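You operate a simulated robot arm through the tools that you are given. There is no shell and no other tool. Be economical: measure what you need, move in short steps, check, and stop when the job is done.

Carry out the task below with a simulated two-armed robot. There is one attempt and no reset: what you move stays moved.

## Task
Lay the calculator on the green chest and switch it on.
Fine: it is in the upper chest drawer, shut that again; hold it steady for the ON key. Where these are worked on the way, their far stop is far enough and under half their travel is too little: upper chest drawer.
Where things are to end (x, y in the base frame): calculator within 0.1 m of [0.96, 0.11].

Only the result counts: the job must be done as asked and must still hold three seconds after the hand-in. Knocking over, shifting, dropping, spilling or breaking anything else fails it.

## Robot
Two 7-joint arms with two-finger parallel grippers on one trunk, on a base that drives. Base frame: it is fixed to the floor where the robot stands at the start and does not move with it; the origin is under the middle of the robot, x ahead of it, y to its left, z up. Units: m, rad, N and s.
The left shoulder is at the start at [0.035, 0.137, 0.849], the right one opposite. With the tool pointing down near the work surface each hand reaches from about 0.38 to 0.88 m from the robot's upright axis, wherever it stands, measured 20 degrees to its own side. Places, roughly: calculator key [1, 0.1, 0.6]; red pouch [1.25, -0.25, 0.5]; top of the green chest [1, 0.1, 0.7]; upper chest drawer [1, 0.1, 0.6]. Payload 3.43 kg a hand.
The tool frame of a hand sits at the grasp point between the pads (the TCP): z along the fingers, y along the line on which they close. The tips reach 0.034 m beyond it. Largest opening 0.128 m; finger width 0.024, thickness 0.012; the body of the gripper, 0.048 by 0.13 m, starts 0.096 m behind the TCP.
Orientation is that of the tool frame in the base frame, as [roll, pitch, yaw] about the fixed x, y, z axes, in that order (R = Rz(yaw) Ry(pitch) Rx(roll)). With the fingers straight down and closing along the base's y, the tool's x points along the base's -x, its y along +y and its z along -z.

## Interface
- The arms move only by the tool drive_tool. It takes "left_deltas", "right_deltas" or both (then of equal length, played together; a hand with none holds still); each is a list of rows, each a list of 6 numbers: the shift along the tool's x, y, z in units of 500 mm (1.0 is 500 mm), then the turn, a rotation vector about the tool's x, y, z in units of 90 degrees (1.0 is 90 degrees). In form: [[x, y, z, rx, ry, rz], ...]. A call has 1 to 12 rows; each row is the pose to reach, as a shift and turn from the pose commanded when the call began, along the tool's axes at that moment. "left_claw" and "right_claw" are, for a hand that has rows, the finger opening in m, from 0 to 0.128, set as the call begins (left out, the last holds). A call with a number of a shift or a turn outside -1 to 1 is refused whole. Rows are played at 5 a second. More than 0.05 m and 0.15 rad between two rows, or a gripper value outside its range, and nothing of the call is played. A pose out of reach is approached as far as the arm can. The call stops where the force on the tool passes 90 N (or 10 N more than at its start, if that is more) or the arm is blocked; 0.2 s more then pass. Each finger travels about 0.153 m/s and halts on what it meets, pressing with about 30 N; the grip force reading is that of the motor and also rises with nothing between the fingers. The clock runs only during rows and for 0.2 s after the last one: add rows that repeat a pose to give the fingers time. It gives the time, the measured TCP pose, the force on the tool (base axes), the opening and the grip force at its end, in the units of the frame above (readings bear some noise), with the torque about the TCP (base axes, N m) and any sound that the robot's microphone picked up.
- Cameras (640 x 400 px; columns grow to the right, rows downward): "scene" is now at [0.0948, -0.0176, 1.0848]; the picture's right is [0.04, -1.00, -0.02], its down [-0.49, -0.00, -0.87] and it looks along [0.87, 0.05, -0.49] (base axes); focal length 287 px, centre (320, 200). "left" rides on the left gripper at [0.076, 0.011, -0.16] in its tool frame; the picture's right is [-0.15, 0.99, 0.00], its down [-0.88, -0.13, -0.46] and it looks along [-0.45, -0.07, 0.89] (tool axes); focal length 234 px, centre (320, 200). "right" rides on the right gripper at [0.076, -0.011, -0.16] in its tool frame; the picture's right is [0.15, 0.99, 0.00], its down [-0.88, 0.13, -0.46] and it looks along [-0.45, 0.07, 0.89] (tool axes); focal length 234 px, centre (320, 200). There is no depth. A picture from a camera that has moved, and an enlarged one, comes with that camera's place and axes in the base frame and with its lens. The place of the scene camera against the robot may be out by one fixed shift of up to 0.025 m in any direction.
- grab_frame(camera): a new picture of that camera. The clock stands still meanwhile.
- raise_lower(by): slides the trunk up (or, below 0, down) by that many m; the arms and the scene camera ride with it, the base frame stays. It gives what a move gives, with no picture.
- roll_base(legs): drives the robot by 1 to 6 legs, each [ahead, left, turn to the left] in m, m and rad, along the robot's own axes; the way and the turn of a leg run together, so that a leg with both is an arc; at most 1.5 m and 3.142 rad a leg. The arms and the cameras ride along, it lands a little off, and it stops where it bumps. It gives what a move gives.
- turn_head(pan, tilt): turns the head with the scene camera to pan (to the left, within 1.501 rad either way) and tilt (down, from -0.506 to 1.204), counted from straight ahead of the robot. It gives what a move gives.
- inspect(camera, box): a new picture of the part [left, top, right, bottom] of that camera's present view, enlarged. The clock stands still meanwhile.
- job_done(): hands the job in; it is judged then, once.

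Work in short steps. Places have to be worked out from the pictures, the camera data and where the tool is seen: move nearer, look again, correct. Check each grasp and each placing, and mend what went wrong. You have 120 turns and 88 pictures in all, those below and enlarged ones among them. Open the grippers and draw the arms clear of the work before you hand the job in, unless the task says otherwise; then end with one line.

The tools are called after ">>>" as a command line: name --argument value ..., lists and objects as JSON in quotes. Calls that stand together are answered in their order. drive_tool: Moves the arms, as the interface text tells. Its arguments: {"type":"object","properties":{"left_deltas":{"type":"array"},"left_claw":{"type":"number"},"right_deltas":{"type":"array"},"right_claw":{"type":"number"}},"required":[]} The other tools are called the same way: raise_lower (by) slides the trunk up or down; roll_base (legs) drives the base; turn_head (pan, tilt) turns the head that bears the scene camera; grab_frame (camera) takes a picture; inspect (camera, box) takes an enlarged picture of a part of a camera's view; job_done () hands the job in.

At the start:

```text
time: 0.0
left_eef_pos: [0.5804, 0.2333, 0.9135]
left_orientation: [3.118, 0.014, -3.12]
left_force: [0.6, 1.1, 0.4]
left_torque: [-0.06, 0.07, 0.02]
left_grip_width: 0.1279
left_gripper_force: 0.1
right_eef_pos: [0.6448, -0.2784, 0.9703]
right_orientation: [3.121, 0.017, -3.112]
right_force: [-0.7, -0.9, -1.1]
right_torque: [0.1, -0.14, -0.01]
right_grip_width: 0.1282
right_gripper_force: 0.0
trunk travel left (down, up): [-0.325, 0.615]
robot x, y, heading: [-0.0169, -0.0128, 0.031]
head pan, tilt: [0.014, 0.534]
```

scene: 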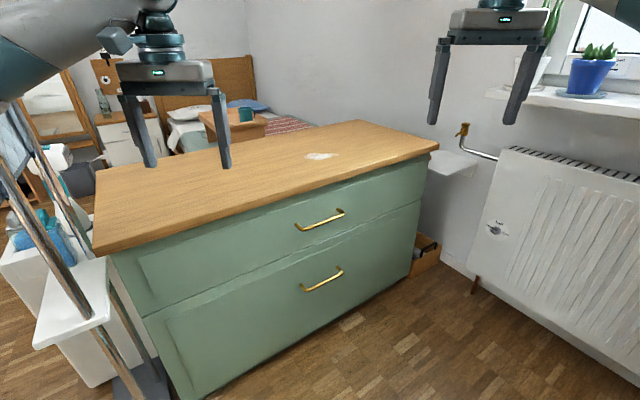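
right: 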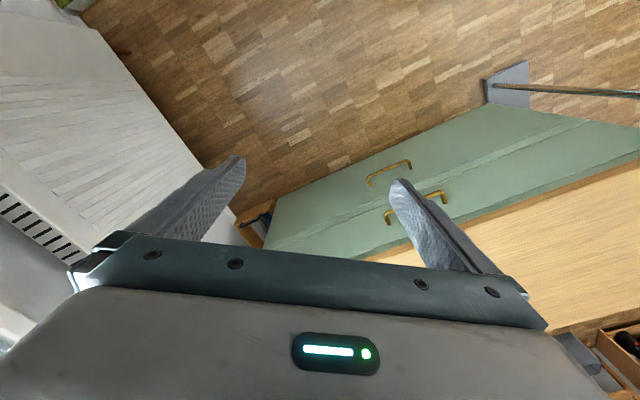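
left: 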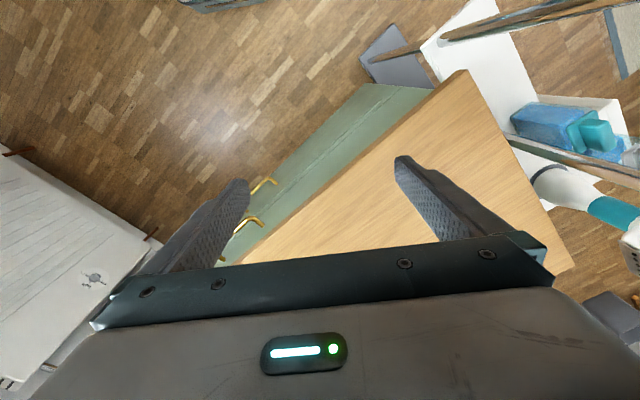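

Checking the surroundings before driving: I look left and right-down with the head.

>>> turn_head --pan 0.6 --tilt 0.8

>>> grab_frame --camera "scene"

>>> turn_head --pan -0.6 --tilt 0.8

>>> grab_frame --camera "scene"

```text
time: 1.0
left_eef_pos: [0.5801, 0.2318, 0.9142]
left_orientation: [3.119, 0.015, -3.124]
left_force: [0.2, 0.5, 1.1]
left_torque: [0.03, 0.0, -0.02]
left_grip_width: 0.1281
left_gripper_force: 0.1
right_eef_pos: [0.6447, -0.2752, 0.9706]
right_orientation: [3.124, 0.018, -3.113]
right_force: [-0.2, -0.9, -0.7]
right_torque: [-0.02, 0.01, 0.06]
right_grip_width: 0.1281
right_gripper_force: 0.0
trunk travel left (down, up): [-0.325, 0.615]
robot x, y, heading: [-0.0196, -0.0153, 0.031]
head pan, tilt: [0.6, 0.799]
```

```text
84 pictures are left
camera scene: at [0.0693, 0.0286, 1.0628], right [0.59, -0.81, -0.01], down [-0.57, -0.41, -0.72], along [0.58, 0.42, -0.7], focal length 287 px, centre (320, 200)
```

scene: 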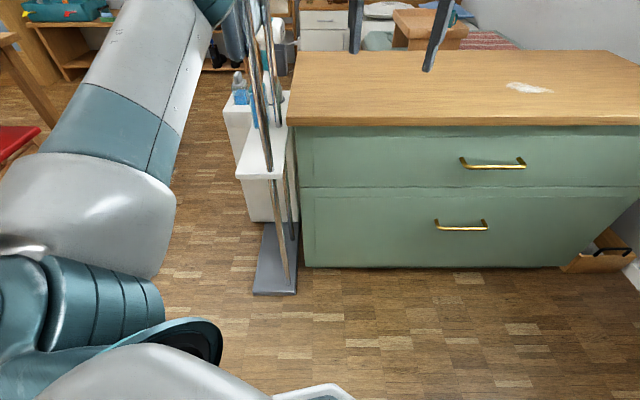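

```text
time: 2.4
left_eef_pos: [0.5799, 0.2327, 0.9135]
left_orientation: [3.12, 0.014, -3.125]
left_force: [-1.1, 0.3, -0.4]
left_torque: [-0.02, 0.02, -0.03]
left_grip_width: 0.1279
left_gripper_force: 0.1
right_eef_pos: [0.645, -0.2754, 0.9715]
right_orientation: [3.124, 0.018, -3.114]
right_force: [0.2, 0.6, -0.2]
right_torque: [-0.01, -0.01, -0.02]
right_grip_width: 0.1279
right_gripper_force: 0.1
trunk travel left (down, up): [-0.325, 0.615]
robot x, y, heading: [-0.0138, -0.0158, 0.03]
head pan, tilt: [-0.6, 0.799]
```

```text
83 pictures are left
camera scene: at [0.0718, -0.0622, 1.0609], right [-0.54, -0.84, -0.03], down [-0.59, 0.4, -0.7], along [0.6, -0.36, -0.71], focal length 287 px, centre (320, 200)
```

scene: 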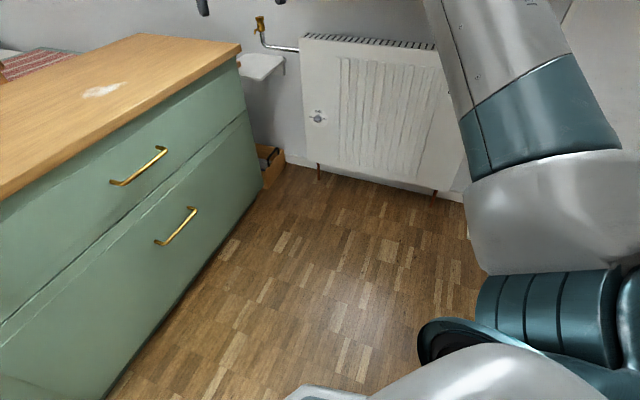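

The chest is turned about 35° from me; its upper handle is near (0.885, 0.02, 0.57), and a lamp-like stand is at its left corner. I turn to face the chest and shift right and a little back, away from the stand.

>>> roll_base --legs '[[0, 0, 0.577], [-0.13, -0.27, 0]]'

>>> turn_head --pan -0.1 --tilt 0.55

>>> grab_frame --camera "scene"

```text
time: 3.5
left_eef_pos: [0.5825, 0.2463, 0.9068]
left_orientation: [3.104, 0.004, -3.097]
left_force: [-0.1, 0.2, 0.3]
left_torque: [0.0, 0.0, 0.03]
left_grip_width: 0.128
left_gripper_force: 0.0
right_eef_pos: [0.6821, -0.2369, 0.9706]
right_orientation: [3.129, 0.013, -3.044]
right_force: [0.2, -1.0, -0.2]
right_torque: [0.06, 0.0, -0.01]
right_grip_width: 0.1282
right_gripper_force: 0.1
trunk travel left (down, up): [-0.325, 0.615]
robot x, y, heading: [0.0001, -0.027, 0.101]
head pan, tilt: [-0.6, 0.799]
stopped in leg 1: the robot was blocked; the commanded pose is now the measured one
```

```text
time: 4.4
left_eef_pos: [0.5826, 0.2464, 0.9057]
left_orientation: [3.101, 0.004, -3.095]
left_force: [0.6, -0.3, 0.5]
left_torque: [-0.01, 0.02, -0.02]
left_grip_width: 0.128
left_gripper_force: 0.1
right_eef_pos: [0.6816, -0.237, 0.9704]
right_orientation: [3.127, 0.015, -3.043]
right_force: [-0.8, 0.1, -0.7]
right_torque: [0.01, -0.03, -0.01]
right_grip_width: 0.1282
right_gripper_force: 0.0
trunk travel left (down, up): [-0.325, 0.615]
robot x, y, heading: [0.0006, -0.0261, 0.1]
head pan, tilt: [-0.099, 0.55]
```

```text
82 pictures are left
camera scene: at [0.1148, -0.0251, 1.083], right [0.0, -1.0, -0.02], down [-0.51, 0.02, -0.86], along [0.86, 0.01, -0.51], focal length 287 px, centre (320, 200)
```

scene: 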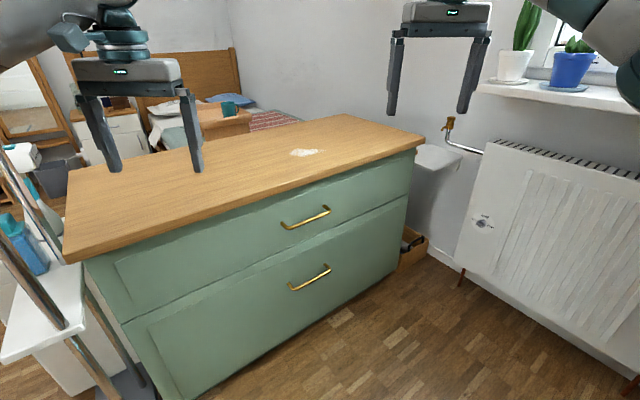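

The turn was blocked almost at once, likely the left arm against the rod stand. I look to the left to see what touches.

>>> turn_head --pan 1.1 --tilt 0.5

>>> grab_frame --camera "scene"

>>> turn_head --pan 1.5 --tilt 0.2

>>> grab_frame --camera "scene"

```text
time: 5.8
left_eef_pos: [0.5832, 0.2465, 0.906]
left_orientation: [3.101, 0.003, -3.095]
left_force: [0.4, -0.1, -0.4]
left_torque: [-0.01, 0.0, -0.01]
left_grip_width: 0.1279
left_gripper_force: 0.0
right_eef_pos: [0.6824, -0.237, 0.9705]
right_orientation: [3.127, 0.016, -3.045]
right_force: [-0.2, 0.4, -0.8]
right_torque: [0.01, 0.01, 0.0]
right_grip_width: 0.1281
right_gripper_force: 0.2
trunk travel left (down, up): [-0.325, 0.615]
robot x, y, heading: [0.001, -0.0207, 0.1]
head pan, tilt: [1.1, 0.499]
```

```text
81 pictures are left
camera scene: at [0.058, 0.0597, 1.0884], right [0.93, -0.36, 0.01], down [-0.16, -0.43, -0.89], along [0.33, 0.83, -0.46], focal length 287 px, centre (320, 200)
```

scene: 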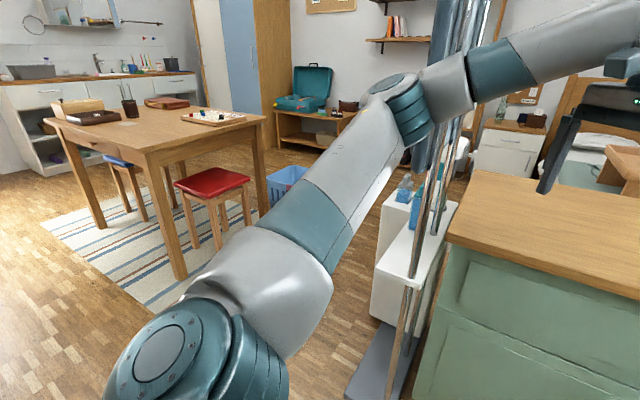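

```text
time: 6.7
left_eef_pos: [0.5837, 0.2466, 0.9059]
left_orientation: [3.1, 0.002, -3.096]
left_force: [0.1, -0.1, 0.5]
left_torque: [0.0, 0.01, 0.01]
left_grip_width: 0.1279
left_gripper_force: 0.1
right_eef_pos: [0.6817, -0.2371, 0.9703]
right_orientation: [3.126, 0.017, -3.044]
right_force: [-0.9, 0.5, -0.9]
right_torque: [0.03, -0.01, -0.02]
right_grip_width: 0.1279
right_gripper_force: 0.0
trunk travel left (down, up): [-0.325, 0.615]
robot x, y, heading: [-0.0017, -0.0235, 0.103]
head pan, tilt: [1.499, 0.201]
```

```text
80 pictures are left
camera scene: at [0.022, 0.0675, 1.1157], right [1.0, 0.03, 0.02], down [0.02, -0.18, -0.98], along [-0.02, 0.98, -0.18], focal length 287 px, centre (320, 200)
```

scene: 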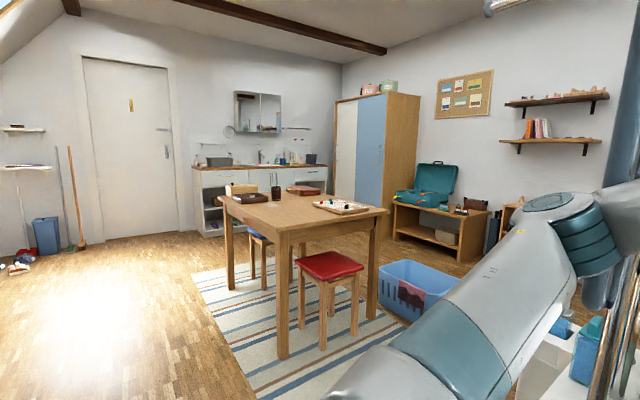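

The left elbow met the metal rods. I slide straight to the right first, then turn.

>>> roll_base --legs '[[0, -0.29, 0], [0, 0, 0.505]]'

>>> turn_head --pan 0.0 --tilt 0.55

>>> grab_frame --camera "scene"

```text
time: 10.1
left_eef_pos: [0.4128, 0.2245, 0.8905]
left_orientation: [3.121, -0.015, -2.588]
left_force: [-0.3, -0.2, -0.1]
left_torque: [-0.01, -0.04, -0.01]
left_grip_width: 0.1284
left_gripper_force: 0.1
right_eef_pos: [0.734, -0.1547, 0.9632]
right_orientation: [-3.139, -0.002, -2.543]
right_force: [0.0, 0.5, 0.1]
right_torque: [-0.02, 0.0, -0.01]
right_grip_width: 0.1282
right_gripper_force: 0.0
trunk travel left (down, up): [-0.325, 0.615]
robot x, y, heading: [0.0314, -0.3131, 0.596]
head pan, tilt: [1.499, 0.201]
```

```text
time: 11.7
left_eef_pos: [0.4129, 0.2253, 0.89]
left_orientation: [3.121, -0.016, -2.589]
left_force: [0.7, 0.8, -0.2]
left_torque: [-0.01, 0.02, -0.02]
left_grip_width: 0.128
left_gripper_force: 0.0
right_eef_pos: [0.7328, -0.1539, 0.9636]
right_orientation: [3.141, -0.002, -2.542]
right_force: [-0.8, 0.5, -0.9]
right_torque: [0.0, 0.01, 0.02]
right_grip_width: 0.1281
right_gripper_force: 0.0
trunk travel left (down, up): [-0.325, 0.615]
robot x, y, heading: [0.0345, -0.313, 0.598]
head pan, tilt: [0.0, 0.55]
```

```text
79 pictures are left
camera scene: at [0.134, -0.2226, 1.0812], right [0.57, -0.82, 0.0], down [-0.43, -0.3, -0.85], along [0.7, 0.48, -0.52], focal length 287 px, centre (320, 200)
```

scene: 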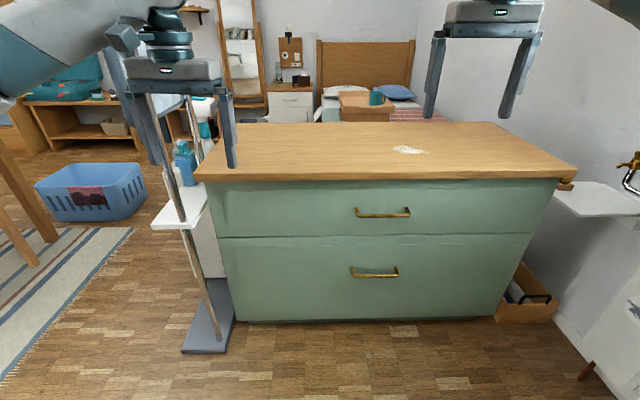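

The view is now square on: the upper handle is around (0.876, 0.028, 0.574). I pitch the right hand forward to horizontal while lowering and drawing it back a little.

>>> drive_tool --right_deltas '[[0.01, 0, 0.04, 0, -0.09, 0], [0.02, 0, 0.08, 0, -0.18, 0], [0.03, 0, 0.12, 0, -0.27, 0], [0.04, 0, 0.16, 0, -0.36, 0], [0.05, 0, 0.2, 0, -0.45, 0], [0.06, 0, 0.25, 0, -0.54, 0], [0.07, 0, 0.3, 0, -0.63, 0], [0.08, 0, 0.35, 0, -0.72, 0], [0.09, 0, 0.4, 0, -0.81, 0], [0.1, 0, 0.45, 0, -0.9, 0], [0.1, 0, 0.5, 0, -0.99, 0]]' --right_claw 0.1

```text
time: 14.1
left_eef_pos: [0.4132, 0.2238, 0.8905]
left_orientation: [3.12, -0.013, -2.588]
left_force: [-0.6, 0.6, -0.6]
left_torque: [0.02, 0.02, -0.02]
left_grip_width: 0.1279
left_gripper_force: 0.1
right_eef_pos: [0.6946, -0.1797, 0.7634]
right_orientation: [3.141, 1.268, -2.54]
right_force: [-0.7, 0.0, -0.8]
right_torque: [-0.01, 0.0, -0.01]
right_grip_width: 0.1
right_gripper_force: 0.1
right hand out of reach, approached as far as the arm can: row 10, 11
trunk travel left (down, up): [-0.325, 0.615]
robot x, y, heading: [0.0326, -0.3112, 0.599]
head pan, tilt: [0.0, 0.55]
```

Pitch reached 73°, a wrist limit. Now I roll the hand about its own axis by 90° so the fingers close vertically.

>>> drive_tool --right_deltas '[[0, 0, 0, 0, 0, 0.09], [0, 0, 0, 0, 0, 0.18], [0, 0, 0, 0, 0, 0.27], [0, 0, 0, 0, 0, 0.36], [0, 0, 0, 0, 0, 0.45], [0, 0, 0, 0, 0, 0.54], [0, 0, 0, 0, 0, 0.63], [0, 0, 0, 0, 0, 0.72], [0, 0, 0, 0, 0, 0.81], [0, 0, 0, 0, 0, 0.9], [0, 0, 0, 0, 0, 0.98]]'

>>> grab_frame --camera "scene"

>>> grab_frame --camera "right"

```text
time: 16.5
left_eef_pos: [0.4113, 0.2234, 0.8917]
left_orientation: [3.121, -0.015, -2.589]
left_force: [-0.7, -0.4, 0.4]
left_torque: [0.01, 0.0, -0.03]
left_grip_width: 0.1281
left_gripper_force: 0.0
right_eef_pos: [0.6932, -0.1789, 0.7645]
right_orientation: [1.872, 0.028, 2.182]
right_force: [-0.2, 0.7, 0.6]
right_torque: [0.02, -0.02, 0.01]
right_grip_width: 0.1003
right_gripper_force: 0.1
trunk travel left (down, up): [-0.325, 0.615]
robot x, y, heading: [0.0284, -0.3124, 0.602]
head pan, tilt: [0.0, 0.55]
```

```text
78 pictures are left
camera scene: at [0.1339, -0.2227, 1.0812], right [0.56, -0.83, 0.0], down [-0.43, -0.3, -0.85], along [0.7, 0.48, -0.52], focal length 287 px, centre (320, 200)
```

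scene: 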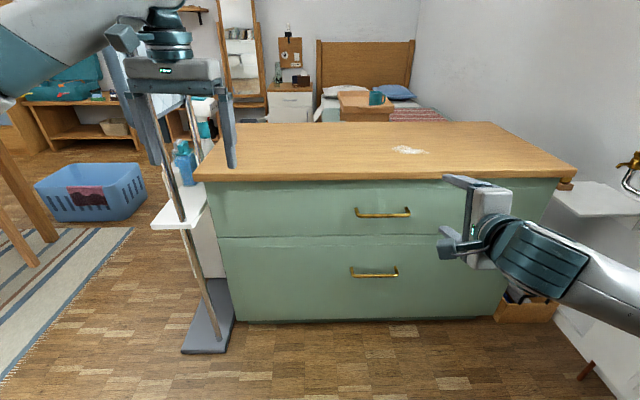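

```text
77 pictures are left
camera right: at [0.521, -0.2037, 0.8], right [0.14, 0.31, 0.94], down [0.17, -0.94, 0.28], along [0.97, 0.12, -0.19], focal length 234 px, centre (320, 200)
```

right: 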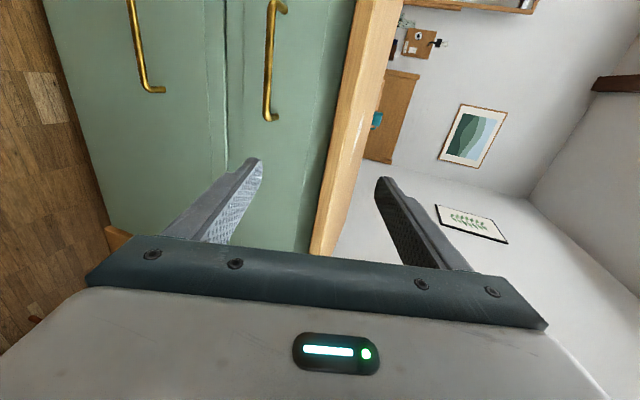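

The roll worked and both views agree on the bar at z≈0.573, d≈0.735. I move to a pre-grasp point about 9 cm in front of it with a smaller opening.

>>> drive_tool --right_deltas '[[0.026, -0.034, 0.0685, 0, 0, 0], [0.052, -0.068, 0.137, 0, 0, 0], [0.078, -0.102, 0.2055, 0, 0, 0], [0.104, -0.136, 0.274, 0, 0, 0], [0.13, -0.17, 0.3425, 0, 0, 0], [0.155, -0.204, 0.411, 0, 0, 0]]' --right_claw 0.07

>>> grab_frame --camera "right"

>>> grab_frame --camera "scene"

```text
time: 17.9
left_eef_pos: [0.4123, 0.2241, 0.8921]
left_orientation: [3.121, -0.016, -2.589]
left_force: [0.0, 0.4, 0.0]
left_torque: [0.0, 0.0, 0.01]
left_grip_width: 0.128
left_gripper_force: 0.0
right_eef_pos: [0.6999, -0.1748, 0.7593]
right_orientation: [1.879, 0.031, 2.181]
right_force: [1.4, 0.2, 0.6]
right_torque: [0.01, 0.01, 0.0]
right_grip_width: 0.0698
right_gripper_force: 0.0
right hand out of reach, approached as far as the arm can: row 1, 2, 3, 4, 5, 6
trunk travel left (down, up): [-0.325, 0.615]
robot x, y, heading: [0.0336, -0.3106, 0.601]
head pan, tilt: [0.0, 0.55]
```

```text
76 pictures are left
camera right: at [0.5271, -0.2002, 0.7958], right [0.15, 0.32, 0.94], down [0.18, -0.94, 0.29], along [0.97, 0.12, -0.19], focal length 234 px, centre (320, 200)
```

right: 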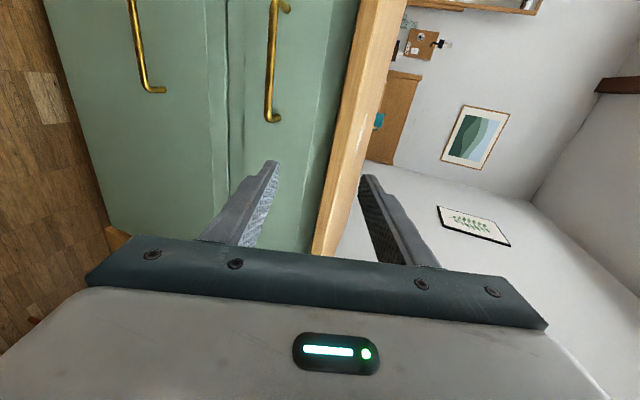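

```text
75 pictures are left
camera scene: at [0.134, -0.2227, 1.0812], right [0.56, -0.83, 0.0], down [-0.43, -0.3, -0.85], along [0.7, 0.48, -0.52], focal length 287 px, centre (320, 200)
```

scene: 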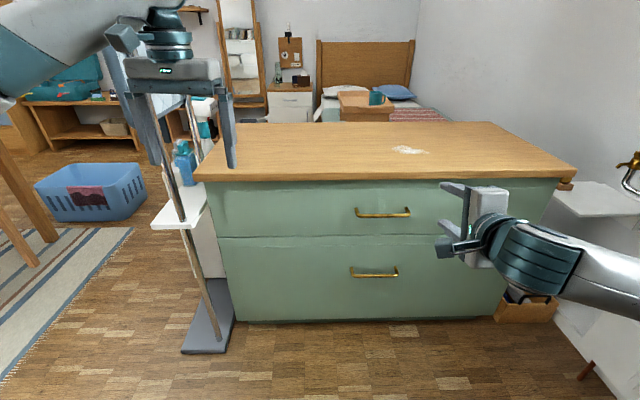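

Here the wrist is near its limit in this posture. Lowering the trunk brings the shoulder closer to handle height; the area beneath both hands is clear.

>>> raise_lower --by -0.22

>>> drive_tool --right_deltas '[[0.03, 0.01, 0.05, 0, 0, 0], [0.06, 0.02, 0.1, 0, 0, 0], [0.09, 0.03, 0.15, 0, 0, 0], [0.12, 0.04, 0.2, 0, 0, 0]]'

```text
time: 20.3
left_eef_pos: [0.4121, 0.2253, 0.6712]
left_orientation: [3.119, -0.014, -2.588]
left_force: [0.1, 0.3, -0.3]
left_torque: [-0.04, 0.03, 0.05]
left_grip_width: 0.128
left_gripper_force: 0.0
right_eef_pos: [0.6993, -0.1757, 0.5397]
right_orientation: [1.879, 0.029, 2.182]
right_force: [-0.8, 0.5, -0.2]
right_torque: [0.0, 0.01, -0.04]
right_grip_width: 0.0698
right_gripper_force: 0.1
trunk travel left (down, up): [-0.105, 0.835]
robot x, y, heading: [0.0295, -0.3133, 0.596]
head pan, tilt: [0.0, 0.55]
```

```text
time: 21.3
left_eef_pos: [0.4117, 0.2257, 0.6711]
left_orientation: [3.121, -0.013, -2.588]
left_force: [-0.7, 0.6, -0.2]
left_torque: [0.02, -0.06, -0.02]
left_grip_width: 0.1278
left_gripper_force: 0.1
right_eef_pos: [0.7494, -0.0689, 0.5284]
right_orientation: [1.881, 0.032, 2.18]
right_force: [-0.2, 0.0, -1.0]
right_torque: [0.02, -0.06, 0.04]
right_grip_width: 0.0701
right_gripper_force: 0.2
right hand out of reach, approached as far as the arm can: row 2, 3
trunk travel left (down, up): [-0.105, 0.835]
robot x, y, heading: [0.0287, -0.3131, 0.602]
head pan, tilt: [0.0, 0.55]
```

Now it moves freely. I raise it to handle height, just in front of the bar.

>>> drive_tool --right_deltas '[[0.009, 0.057, 0.022, 0, 0, 0], [0.018, 0.115, 0.044, 0, 0, 0], [0.026, 0.172, 0.066, 0, 0, 0]]'

>>> grab_frame --camera "right"

>>> grab_frame --camera "scene"

```text
time: 22.1
left_eef_pos: [0.4129, 0.2185, 0.6716]
left_orientation: [3.118, -0.012, -2.595]
left_force: [0.8, -0.8, 1.0]
left_torque: [0.01, -0.03, -0.03]
left_grip_width: 0.1281
left_gripper_force: 0.1
right_eef_pos: [0.7755, -0.0366, 0.5808]
right_orientation: [1.906, 0.033, 2.185]
right_force: [-43.3, -35.9, -10.7]
right_torque: [0.7, -0.66, -0.37]
right_grip_width: 0.0541
right_gripper_force: 0.2
trunk travel left (down, up): [-0.105, 0.835]
robot x, y, heading: [0.0277, -0.3156, 0.598]
head pan, tilt: [0.0, 0.55]
stopped in row 3 (right hand): the force on the tool passed its limit at 118 N (the readings are from after the stop); the commanded pose is now the measured one
```

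```text
74 pictures are left
camera right: at [0.6035, -0.0616, 0.6207], right [0.16, 0.33, 0.93], down [0.19, -0.94, 0.3], along [0.97, 0.12, -0.22], focal length 234 px, centre (320, 200)
```

right: 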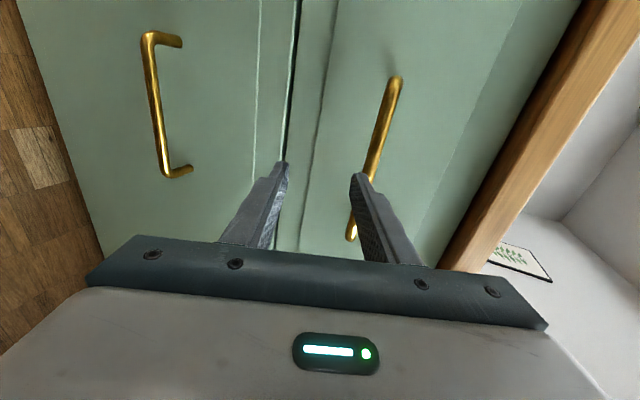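

```text
73 pictures are left
camera scene: at [0.1307, -0.227, 0.8614], right [0.56, -0.83, 0.0], down [-0.43, -0.29, -0.85], along [0.71, 0.48, -0.52], focal length 287 px, centre (320, 200)
```

scene: 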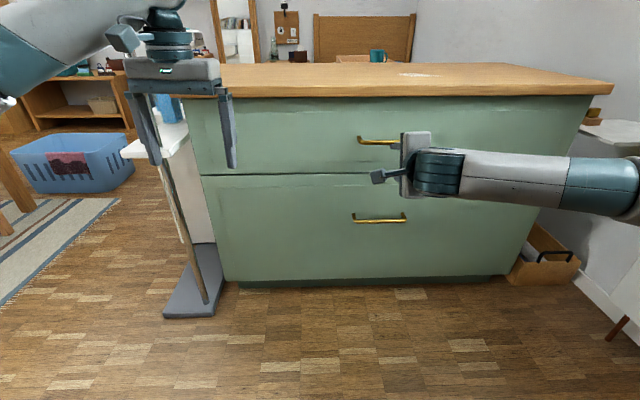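

The upper fingertip met the bar early: comparing the scene views at two trunk heights puts the bar nearer and higher (d≈0.67, z≈0.612). I back off 6 cm, then raise by ~3.5 cm.

>>> drive_tool --right_deltas '[[0, 0, -0.06, 0, 0, 0], [0, 0, -0.12, 0, 0, 0], [0.01, 0.035, -0.12, 0, 0, 0], [0.02, 0.07, -0.12, 0, 0, 0]]' --right_claw 0.09

>>> grab_frame --camera "right"

>>> grab_frame --camera "scene"

```text
time: 23.1
left_eef_pos: [0.4135, 0.2225, 0.6704]
left_orientation: [3.12, -0.015, -2.595]
left_force: [0.0, 0.7, -0.4]
left_torque: [-0.01, -0.01, -0.01]
left_grip_width: 0.1282
left_gripper_force: 0.1
right_eef_pos: [0.7341, -0.0496, 0.6345]
right_orientation: [1.901, 0.032, 2.184]
right_force: [-0.2, 0.5, -0.1]
right_torque: [0.0, -0.01, -0.01]
right_grip_width: 0.09
right_gripper_force: 0.1
trunk travel left (down, up): [-0.105, 0.835]
robot x, y, heading: [0.0269, -0.3159, 0.596]
head pan, tilt: [0.0, 0.55]
```

```text
72 pictures are left
camera right: at [0.5618, -0.0742, 0.6741], right [0.16, 0.33, 0.93], down [0.18, -0.94, 0.3], along [0.97, 0.12, -0.21], focal length 234 px, centre (320, 200)
```

right: 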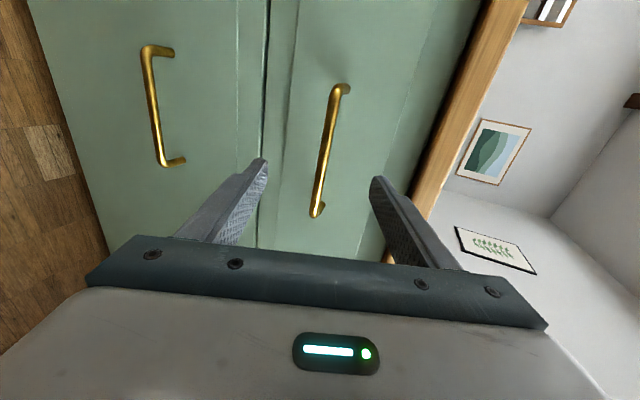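

```text
71 pictures are left
camera scene: at [0.133, -0.2243, 0.8612], right [0.56, -0.83, 0.0], down [-0.43, -0.29, -0.85], along [0.71, 0.48, -0.52], focal length 287 px, centre (320, 200)
```

scene: 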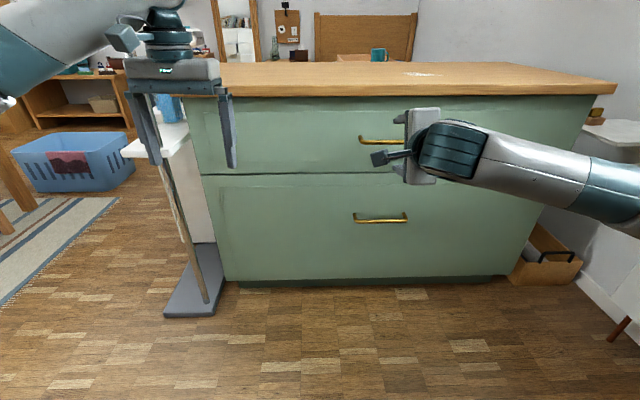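

Wrist-camera triangulation gives the bar centre at about (0.814, 0.015, 0.608), almost on the tool axis. I advance 9.5 cm and then close.

>>> drive_tool --right_deltas '[[0.005, 0.012, 0.05, 0, 0, 0], [0.008, 0.012, 0.1, 0, 0, 0], [0.01, 0.012, 0.15, 0, 0, 0], [0.01, 0.012, 0.19, 0, 0, 0]]'

>>> grab_frame --camera "right"

```text
time: 24.1
left_eef_pos: [0.4092, 0.2168, 0.6746]
left_orientation: [3.119, -0.005, -2.597]
left_force: [-0.5, 0.3, -0.4]
left_torque: [-0.01, 0.05, -0.01]
left_grip_width: 0.128
left_gripper_force: 0.1
right_eef_pos: [0.7986, 0.0009, 0.617]
right_orientation: [1.888, 0.03, 2.189]
right_force: [-67.1, -55.2, 5.9]
right_torque: [2.21, -2.71, 0.17]
right_grip_width: 0.0775
right_gripper_force: 0.0
trunk travel left (down, up): [-0.105, 0.835]
robot x, y, heading: [0.0303, -0.3113, 0.593]
head pan, tilt: [0.0, 0.55]
```

```text
70 pictures are left
camera right: at [0.6266, -0.0239, 0.6556], right [0.15, 0.32, 0.94], down [0.18, -0.94, 0.29], along [0.97, 0.13, -0.2], focal length 234 px, centre (320, 200)
```

right: 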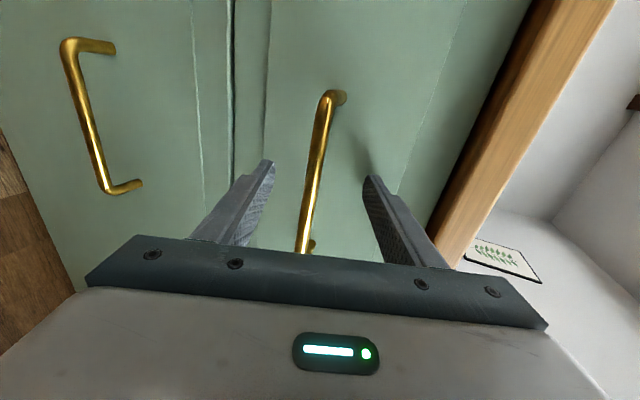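

The tips press the drawer front with the bar between the fingers. I back off 1.2 cm and close on the bar.

>>> drive_tool --right_deltas '[[0, 0, -0.026, 0, 0, 0], [0, 0, -0.026, 0, 0, 0]]'

>>> drive_tool --right_deltas '[[0, 0, 0, 0, 0, 0], [0, 0, 0, 0, 0, 0], [0, 0, 0, 0, 0, 0], [0, 0, 0, 0, 0, 0]]' --right_claw 0.0

```text
time: 24.7
left_eef_pos: [0.4137, 0.2228, 0.672]
left_orientation: [3.121, -0.013, -2.592]
left_force: [1.6, -0.3, 0.2]
left_torque: [0.02, 0.03, -0.01]
left_grip_width: 0.1281
left_gripper_force: 0.1
right_eef_pos: [0.7964, 0.0011, 0.6126]
right_orientation: [1.901, 0.031, 2.183]
right_force: [-3.0, -1.5, 1.6]
right_torque: [0.12, -0.2, 0.06]
right_grip_width: 0.0899
right_gripper_force: 0.1
trunk travel left (down, up): [-0.105, 0.835]
robot x, y, heading: [0.027, -0.3126, 0.597]
head pan, tilt: [0.0, 0.55]
```

```text
time: 25.7
left_eef_pos: [0.4132, 0.2224, 0.6708]
left_orientation: [3.12, -0.015, -2.593]
left_force: [-0.1, -0.2, -0.2]
left_torque: [-0.02, 0.01, -0.02]
left_grip_width: 0.128
left_gripper_force: 0.1
right_eef_pos: [0.7959, -0.0, 0.6127]
right_orientation: [1.901, 0.028, 2.183]
right_force: [1.3, 3.0, -3.3]
right_torque: [0.73, 0.62, -0.62]
right_grip_width: 0.0123
right_gripper_force: 45.3
trunk travel left (down, up): [-0.105, 0.835]
robot x, y, heading: [0.0259, -0.3133, 0.6]
head pan, tilt: [0.0, 0.55]
```

Bar held (12 mm). I pull straight out from the chest, first 24 cm.

>>> drive_tool --right_deltas '[[0, -0.013, -0.038, 0, 0, 0], [0, -0.039, -0.113, 0, 0, 0], [0, -0.065, -0.19, 0, 0, 0], [0, -0.09, -0.265, 0, 0, 0], [0, -0.116, -0.34, 0, 0, 0], [0, -0.142, -0.416, 0, 0, 0], [0, -0.155, -0.454, 0, 0, 0]]'

>>> grab_frame --camera "scene"

```text
time: 27.3
left_eef_pos: [0.4133, 0.2228, 0.6697]
left_orientation: [3.118, -0.02, -2.59]
left_force: [-33.5, -23.9, -3.6]
left_torque: [0.66, -1.42, 3.16]
left_grip_width: 0.1264
left_gripper_force: 0.1
right_eef_pos: [0.6178, -0.1256, 0.6153]
right_orientation: [1.907, 0.032, 2.18]
right_force: [41.9, 8.3, -23.3]
right_torque: [0.64, 0.67, -0.67]
right_grip_width: 0.0121
right_gripper_force: 45.0
right hand out of reach, approached as far as the arm can: row 7
trunk travel left (down, up): [-0.105, 0.835]
robot x, y, heading: [0.0271, -0.3167, 0.595]
head pan, tilt: [0.0, 0.55]
```

```text
69 pictures are left
camera scene: at [0.1347, -0.2248, 0.8607], right [0.56, -0.83, 0.0], down [-0.43, -0.29, -0.85], along [0.7, 0.48, -0.52], focal length 287 px, centre (320, 200)
```

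scene: 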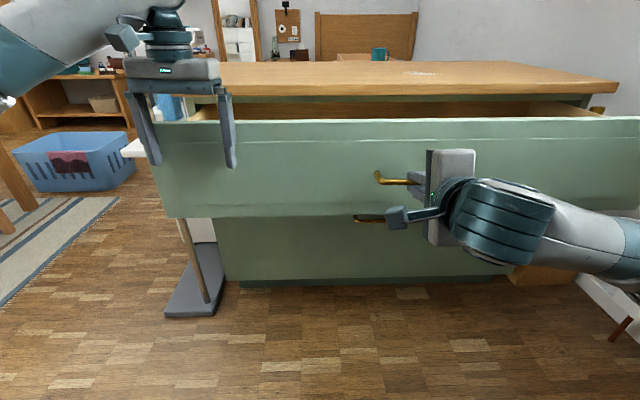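

The drawer is open about 22 cm, but its front just reached the left fingers. I draw the left hand back and up out of the way.

>>> drive_tool --left_deltas '[[0.06, 0, 0, 0, 0, 0], [0.1, 0, -0.04, 0, 0, 0], [0.1, 0, -0.14, 0, 0, 0], [0.1, 0, -0.24, 0, 0, 0], [0.1, 0, -0.34, 0, 0, 0], [0.1, 0, -0.44, 0, 0, 0], [0.1, 0, -0.5, 0, 0, 0]]'

```text
time: 28.9
left_eef_pos: [0.3806, 0.1893, 0.92]
left_orientation: [3.119, -0.01, -2.594]
left_force: [-0.6, 0.9, -0.6]
left_torque: [-0.03, -0.03, 0.0]
left_grip_width: 0.128
left_gripper_force: 0.0
right_eef_pos: [0.6159, -0.1264, 0.6149]
right_orientation: [1.904, 0.029, 2.185]
right_force: [9.3, -17.8, -28.4]
right_torque: [0.81, 1.14, 0.52]
right_grip_width: 0.0122
right_gripper_force: 44.5
trunk travel left (down, up): [-0.105, 0.835]
robot x, y, heading: [0.0297, -0.3152, 0.595]
head pan, tilt: [0.0, 0.55]
```

Left hand is clear. The right arm is at its inner limit, so I use the base to pull further: 10 cm back, then look.

>>> roll_base --legs '[[-0.1, 0, 0]]'

>>> grab_frame --camera "scene"

>>> grab_frame --camera "left"

```text
time: 30.0
left_eef_pos: [0.2996, 0.1329, 0.9193]
left_orientation: [3.118, -0.015, -2.594]
left_force: [0.1, 0.2, -0.1]
left_torque: [0.0, 0.0, -0.01]
left_grip_width: 0.1279
left_gripper_force: 0.0
right_eef_pos: [0.5364, -0.1842, 0.6166]
right_orientation: [1.903, 0.03, 2.177]
right_force: [19.1, -26.5, -26.6]
right_torque: [0.54, 0.92, -0.44]
right_grip_width: 0.0118
right_gripper_force: 44.5
trunk travel left (down, up): [-0.105, 0.835]
robot x, y, heading: [-0.0555, -0.3687, 0.592]
head pan, tilt: [0.0, 0.55]
```

```text
68 pictures are left
camera scene: at [0.0544, -0.2808, 0.8609], right [0.56, -0.83, 0.0], down [-0.44, -0.29, -0.85], along [0.7, 0.48, -0.52], focal length 287 px, centre (320, 200)
```

scene: 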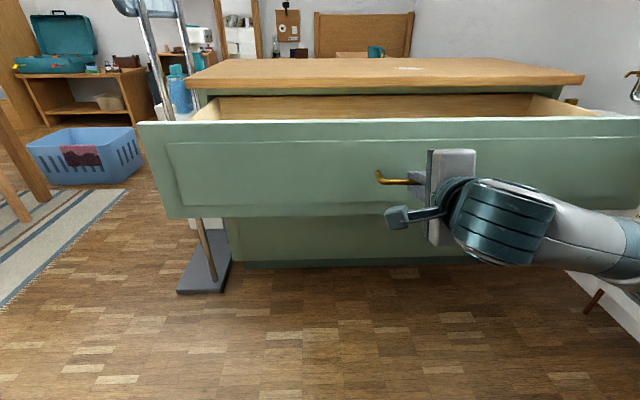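

```text
67 pictures are left
camera left: at [0.2335, 0.1009, 1.0801], right [-0.39, 0.92, 0.02], down [0.83, 0.34, 0.44], along [0.4, 0.19, -0.9], focal length 234 px, centre (320, 200)
```

left: 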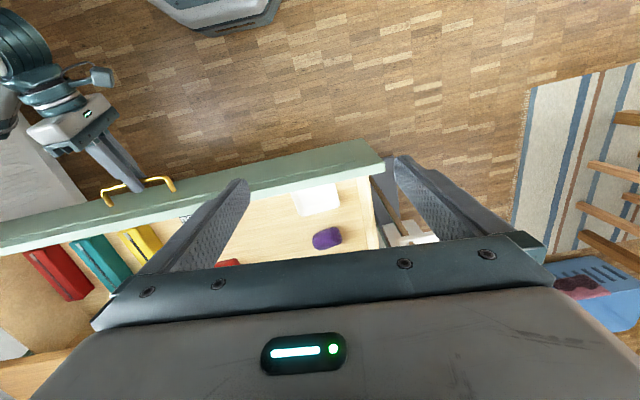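

The drawer is about 32 cm out with several items visible. I pull a bit more to look for its stop.

>>> roll_base --legs '[[-0.07, 0, 0]]'

>>> turn_head --pan -0.1 --tilt 0.7

>>> grab_frame --camera "scene"

```text
time: 31.0
left_eef_pos: [0.2406, 0.0955, 0.9215]
left_orientation: [3.119, -0.01, -2.594]
left_force: [-0.1, 0.4, -1.4]
left_torque: [0.02, -0.01, -0.01]
left_grip_width: 0.1281
left_gripper_force: 0.0
right_eef_pos: [0.4767, -0.221, 0.6168]
right_orientation: [1.901, 0.033, 2.179]
right_force: [-0.2, -0.2, 0.5]
right_torque: [-0.01, -0.01, -0.01]
right_grip_width: 0.0
right_gripper_force: 33.0
trunk travel left (down, up): [-0.105, 0.835]
robot x, y, heading: [-0.1103, -0.4058, 0.595]
head pan, tilt: [0.0, 0.55]
```

```text
time: 31.7
left_eef_pos: [0.241, 0.0967, 0.9215]
left_orientation: [3.122, -0.01, -2.593]
left_force: [-0.1, -0.3, -1.3]
left_torque: [0.05, -0.01, -0.01]
left_grip_width: 0.128
left_gripper_force: 0.1
right_eef_pos: [0.4774, -0.2207, 0.6175]
right_orientation: [1.903, 0.034, 2.178]
right_force: [-0.2, -0.8, 0.1]
right_torque: [-0.03, 0.03, -0.01]
right_grip_width: 0.0
right_gripper_force: 32.9
trunk travel left (down, up): [-0.105, 0.835]
robot x, y, heading: [-0.1109, -0.4091, 0.596]
head pan, tilt: [-0.099, 0.7]
```

```text
66 pictures are left
camera scene: at [-0.0046, -0.3279, 0.8481], right [0.48, -0.88, 0.0], down [-0.57, -0.31, -0.77], along [0.67, 0.36, -0.64], focal length 287 px, centre (320, 200)
```

scene: 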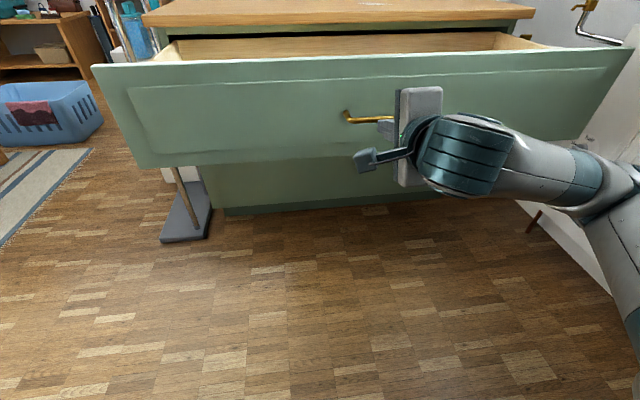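

The grip slipped at the drawer's far stop; the hand sits clear in front of the bar. I raise the trunk so hands and camera look down into the drawer.

>>> raise_lower --by 0.4

>>> turn_head --pan -0.05 --tilt 0.8

>>> grab_frame --camera "scene"

>>> grab_frame --camera "left"

```text
time: 35.5
left_eef_pos: [0.2407, 0.0971, 1.3212]
left_orientation: [3.122, -0.01, -2.594]
left_force: [-0.2, 0.4, 0.3]
left_torque: [0.02, 0.0, -0.03]
left_grip_width: 0.128
left_gripper_force: 0.1
right_eef_pos: [0.478, -0.2197, 1.0176]
right_orientation: [1.902, 0.033, 2.178]
right_force: [-1.1, 0.1, 0.1]
right_torque: [0.02, 0.0, -0.01]
right_grip_width: 0.0
right_gripper_force: 32.6
trunk travel left (down, up): [-0.505, 0.435]
robot x, y, heading: [-0.1108, -0.4059, 0.595]
head pan, tilt: [-0.099, 0.7]
```

```text
time: 36.2
left_eef_pos: [0.2411, 0.0959, 1.3208]
left_orientation: [3.121, -0.01, -2.594]
left_force: [0.1, -0.5, 0.3]
left_torque: [0.01, 0.02, 0.0]
left_grip_width: 0.128
left_gripper_force: 0.1
right_eef_pos: [0.4777, -0.2205, 1.0167]
right_orientation: [1.903, 0.032, 2.177]
right_force: [0.6, -0.3, 0.1]
right_torque: [0.01, -0.04, 0.01]
right_grip_width: 0.0
right_gripper_force: 33.4
trunk travel left (down, up): [-0.505, 0.435]
robot x, y, heading: [-0.1102, -0.4048, 0.592]
head pan, tilt: [-0.051, 0.799]
```

```text
65 pictures are left
camera scene: at [-0.0102, -0.3265, 1.2399], right [0.52, -0.86, 0.0], down [-0.61, -0.37, -0.7], along [0.6, 0.36, -0.72], focal length 287 px, centre (320, 200)
```

scene: 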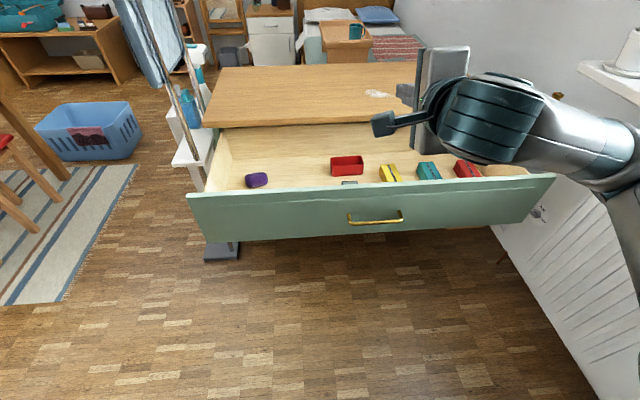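

```text
64 pictures are left
camera left: at [0.1727, 0.0641, 1.4808], right [-0.39, 0.92, 0.02], down [0.83, 0.34, 0.44], along [0.4, 0.19, -0.9], focal length 234 px, centre (320, 200)
```

left: 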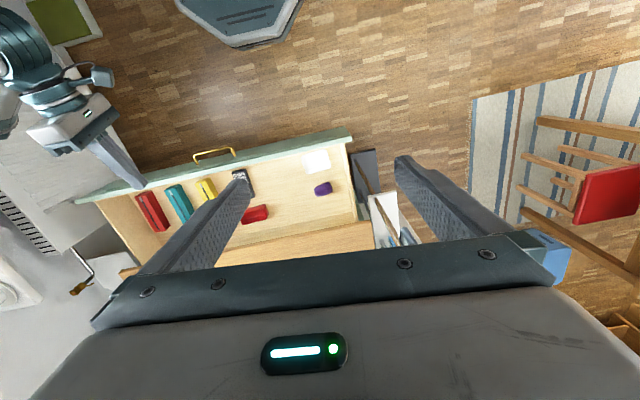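

The gray item just behind the drawer front near the handle looks like the calculator. I zoom in on it.

>>> inspect --camera "left" --box '[120, 130, 360, 260]'

>>> inspect --camera "scene" --box '[220, 130, 540, 240]'

```text
2.67 times, centred on (240, 195) of left
camera zoom: at [0.1727, 0.0641, 1.4808], right [-0.39, 0.92, 0.02], down [0.83, 0.34, 0.44], along [0.4, 0.19, -0.9], focal length 624 px, centre (533, 213)
```

zoom: 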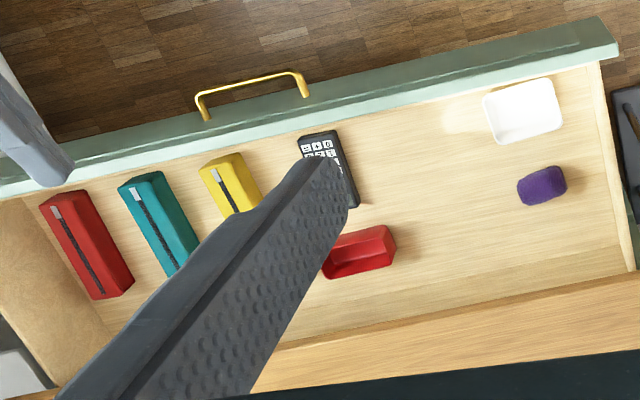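

```text
2.00 times, centred on (380, 185) of scene
camera zoom: at [-0.0102, -0.3265, 1.2399], right [0.52, -0.86, 0.0], down [-0.61, -0.37, -0.7], along [0.6, 0.36, -0.72], focal length 574 px, centre (200, 230)
```

zoom: 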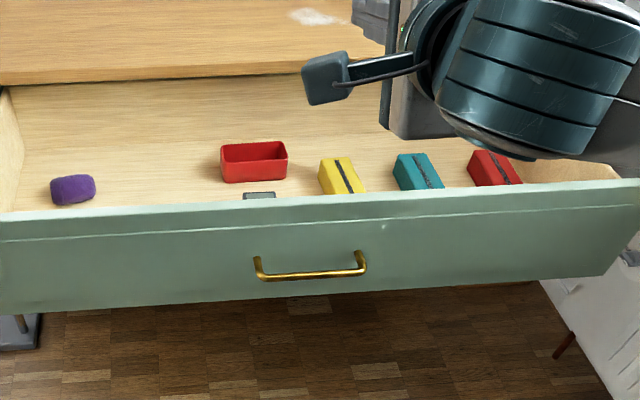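

That is the calculator, lying lengthwise just behind the drawer front. I'll pick it with the left hand (already pointing down) and keep the right hand for shutting the drawer; I shift the base right and slightly forward, and lower a bit.

>>> roll_base --legs '[[0, -0.2, 0], [0.08, 0, 0]]'

>>> raise_lower --by -0.15

>>> grab_frame --camera "left"

>>> grab_frame --camera "scene"

```text
time: 38.5
left_eef_pos: [0.4204, -0.0278, 1.3199]
left_orientation: [3.12, -0.013, -2.591]
left_force: [-0.3, 0.3, -0.4]
left_torque: [0.02, 0.05, 0.01]
left_grip_width: 0.1279
left_gripper_force: 0.1
right_eef_pos: [0.6577, -0.3442, 1.0171]
right_orientation: [1.904, 0.033, 2.179]
right_force: [0.8, 0.2, -0.8]
right_torque: [0.04, 0.03, 0.0]
right_grip_width: 0.0
right_gripper_force: 33.5
trunk travel left (down, up): [-0.505, 0.435]
robot x, y, heading: [0.0715, -0.5301, 0.6]
head pan, tilt: [-0.051, 0.799]
```

```text
time: 40.2
left_eef_pos: [0.4197, -0.0283, 1.1714]
left_orientation: [3.12, -0.01, -2.591]
left_force: [0.4, -0.2, 0.7]
left_torque: [0.0, -0.03, 0.01]
left_grip_width: 0.1279
left_gripper_force: 0.0
right_eef_pos: [0.6562, -0.3441, 0.867]
right_orientation: [1.901, 0.033, 2.18]
right_force: [-0.5, 0.0, 0.4]
right_torque: [-0.02, 0.02, -0.02]
right_grip_width: 0.0001
right_gripper_force: 32.7
trunk travel left (down, up): [-0.355, 0.585]
robot x, y, heading: [0.0716, -0.5328, 0.594]
head pan, tilt: [-0.051, 0.799]
```

```text
61 pictures are left
camera left: at [0.3511, -0.0604, 1.3309], right [-0.39, 0.92, 0.02], down [0.83, 0.34, 0.44], along [0.4, 0.19, -0.9], focal length 234 px, centre (320, 200)
```

left: 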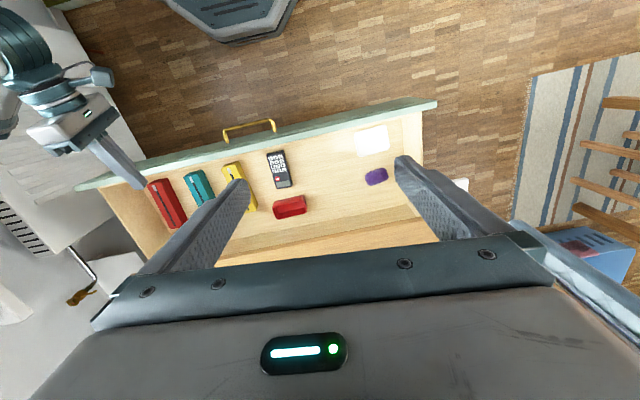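

```text
60 pictures are left
camera scene: at [0.1687, -0.4514, 1.0899], right [0.52, -0.85, 0.0], down [-0.61, -0.37, -0.7], along [0.6, 0.36, -0.72], focal length 287 px, centre (320, 200)
```

scene: 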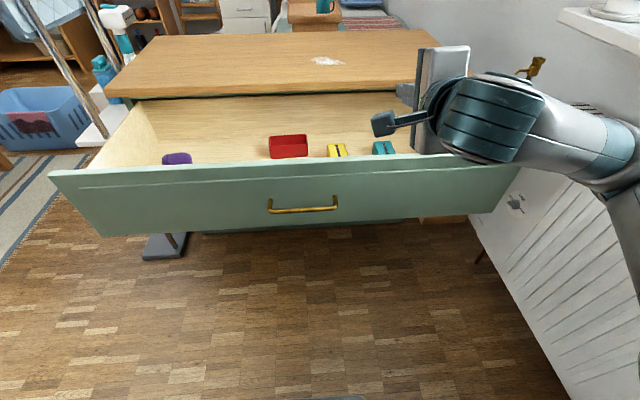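

The calculator is near (0.64, -0.073) in the drawer. I move the left hand over it, high first.

>>> drive_tool --left_deltas '[[-0.03, -0.03, 0.07, 0, 0, 0], [-0.06, -0.06, 0.14, 0, 0, 0], [-0.09, -0.09, 0.21, 0, 0, 0], [-0.12, -0.12, 0.28, 0, 0, 0], [-0.15, -0.15, 0.35, 0, 0, 0], [-0.18, -0.18, 0.42, 0, 0, -0.02], [-0.21, -0.21, 0.49, 0, 0, -0.04], [-0.24, -0.24, 0.56, 0, 0, -0.06], [-0.27, -0.27, 0.63, 0, 0, -0.06], [-0.308, -0.3, 0.7, 0, 0, -0.06]]'

>>> grab_frame --camera "left"

```text
time: 42.4
left_eef_pos: [0.6228, -0.0698, 0.8136]
left_orientation: [3.12, -0.01, -2.496]
left_force: [0.5, -0.2, -0.8]
left_torque: [0.01, 0.0, 0.03]
left_grip_width: 0.128
left_gripper_force: 0.1
right_eef_pos: [0.6571, -0.3442, 0.8658]
right_orientation: [1.903, 0.031, 2.181]
right_force: [-0.2, 0.8, 0.0]
right_torque: [-0.02, 0.0, -0.01]
right_grip_width: 0.0001
right_gripper_force: 33.2
trunk travel left (down, up): [-0.355, 0.585]
robot x, y, heading: [0.0706, -0.5335, 0.595]
head pan, tilt: [-0.051, 0.799]
```

```text
59 pictures are left
camera left: at [0.5583, -0.1084, 0.9719], right [-0.48, 0.88, 0.02], down [0.79, 0.42, 0.44], along [0.38, 0.23, -0.9], focal length 234 px, centre (320, 200)
```

left: 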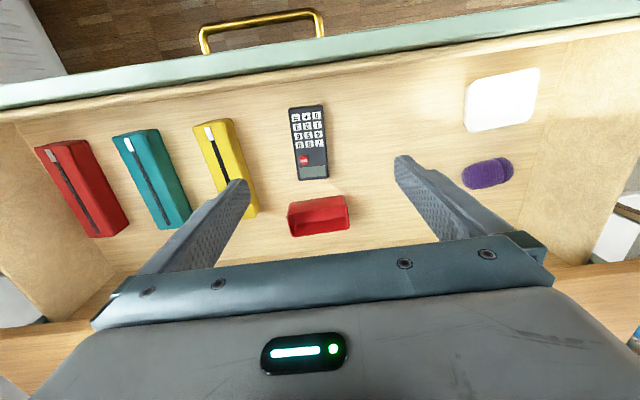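

The calculator is well in view at about (0.647, -0.072), top z≈0.54. I zoom in on the keys to locate ON.

>>> inspect --camera "left" --box '[260, 90, 360, 200]'

```text
3.64 times, centred on (310, 145) of left
camera zoom: at [0.5583, -0.1084, 0.9719], right [-0.48, 0.88, 0.02], down [0.79, 0.42, 0.44], along [0.38, 0.23, -0.9], focal length 852 px, centre (356, 400)
```

zoom: 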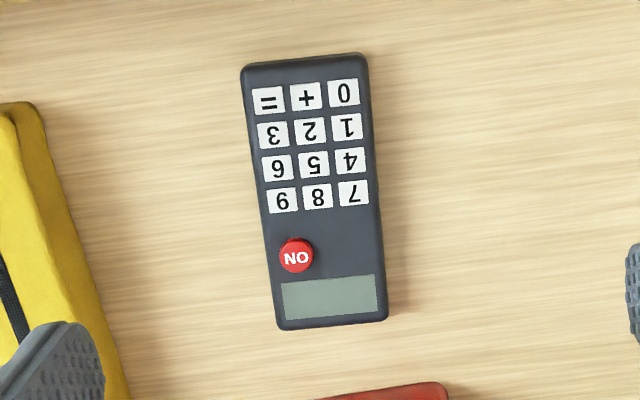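

ON is an isolated round red button. I descend the left hand over the calculator, gripping a bit toward the display end so its camera clears the drawer front; first stop at z≈0.63.

>>> drive_tool --left_deltas '[[-0.02, -0.012, 0.06, 0, 0, 0.01], [-0.04, -0.024, 0.13, 0, 0, 0.02], [-0.06, -0.035, 0.2, 0, 0, 0.038], [-0.08, -0.046, 0.27, 0, 0, 0.038], [-0.08, -0.046, 0.34, 0, 0, 0.038], [-0.08, -0.046, 0.37, 0, 0, 0.038]]' --left_claw 0.1

>>> grab_frame --camera "left"

```text
time: 43.8
left_eef_pos: [0.6626, -0.0623, 0.6298]
left_orientation: [3.12, -0.01, -2.557]
left_force: [0.2, 0.5, 0.0]
left_torque: [0.0, -0.02, 0.01]
left_grip_width: 0.0999
left_gripper_force: 0.0
right_eef_pos: [0.6559, -0.3449, 0.867]
right_orientation: [1.903, 0.033, 2.18]
right_force: [-0.7, 0.1, -0.1]
right_torque: [0.04, 0.02, 0.0]
right_grip_width: 0.0
right_gripper_force: 32.7
trunk travel left (down, up): [-0.355, 0.585]
robot x, y, heading: [0.0718, -0.5309, 0.601]
head pan, tilt: [-0.051, 0.799]
```

```text
57 pictures are left
camera left: at [0.5957, -0.0964, 0.7898], right [-0.42, 0.91, 0.02], down [0.82, 0.37, 0.44], along [0.4, 0.2, -0.9], focal length 234 px, centre (320, 200)
```

left: 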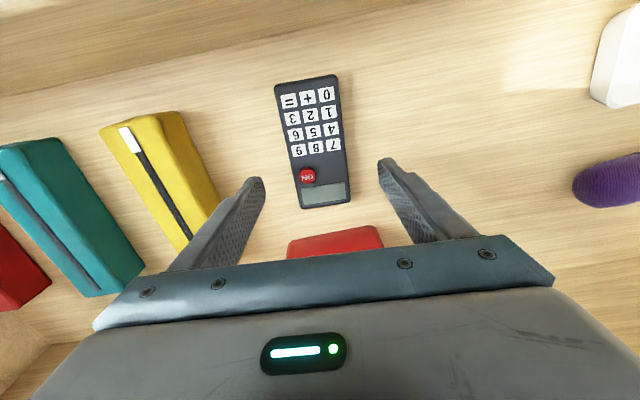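

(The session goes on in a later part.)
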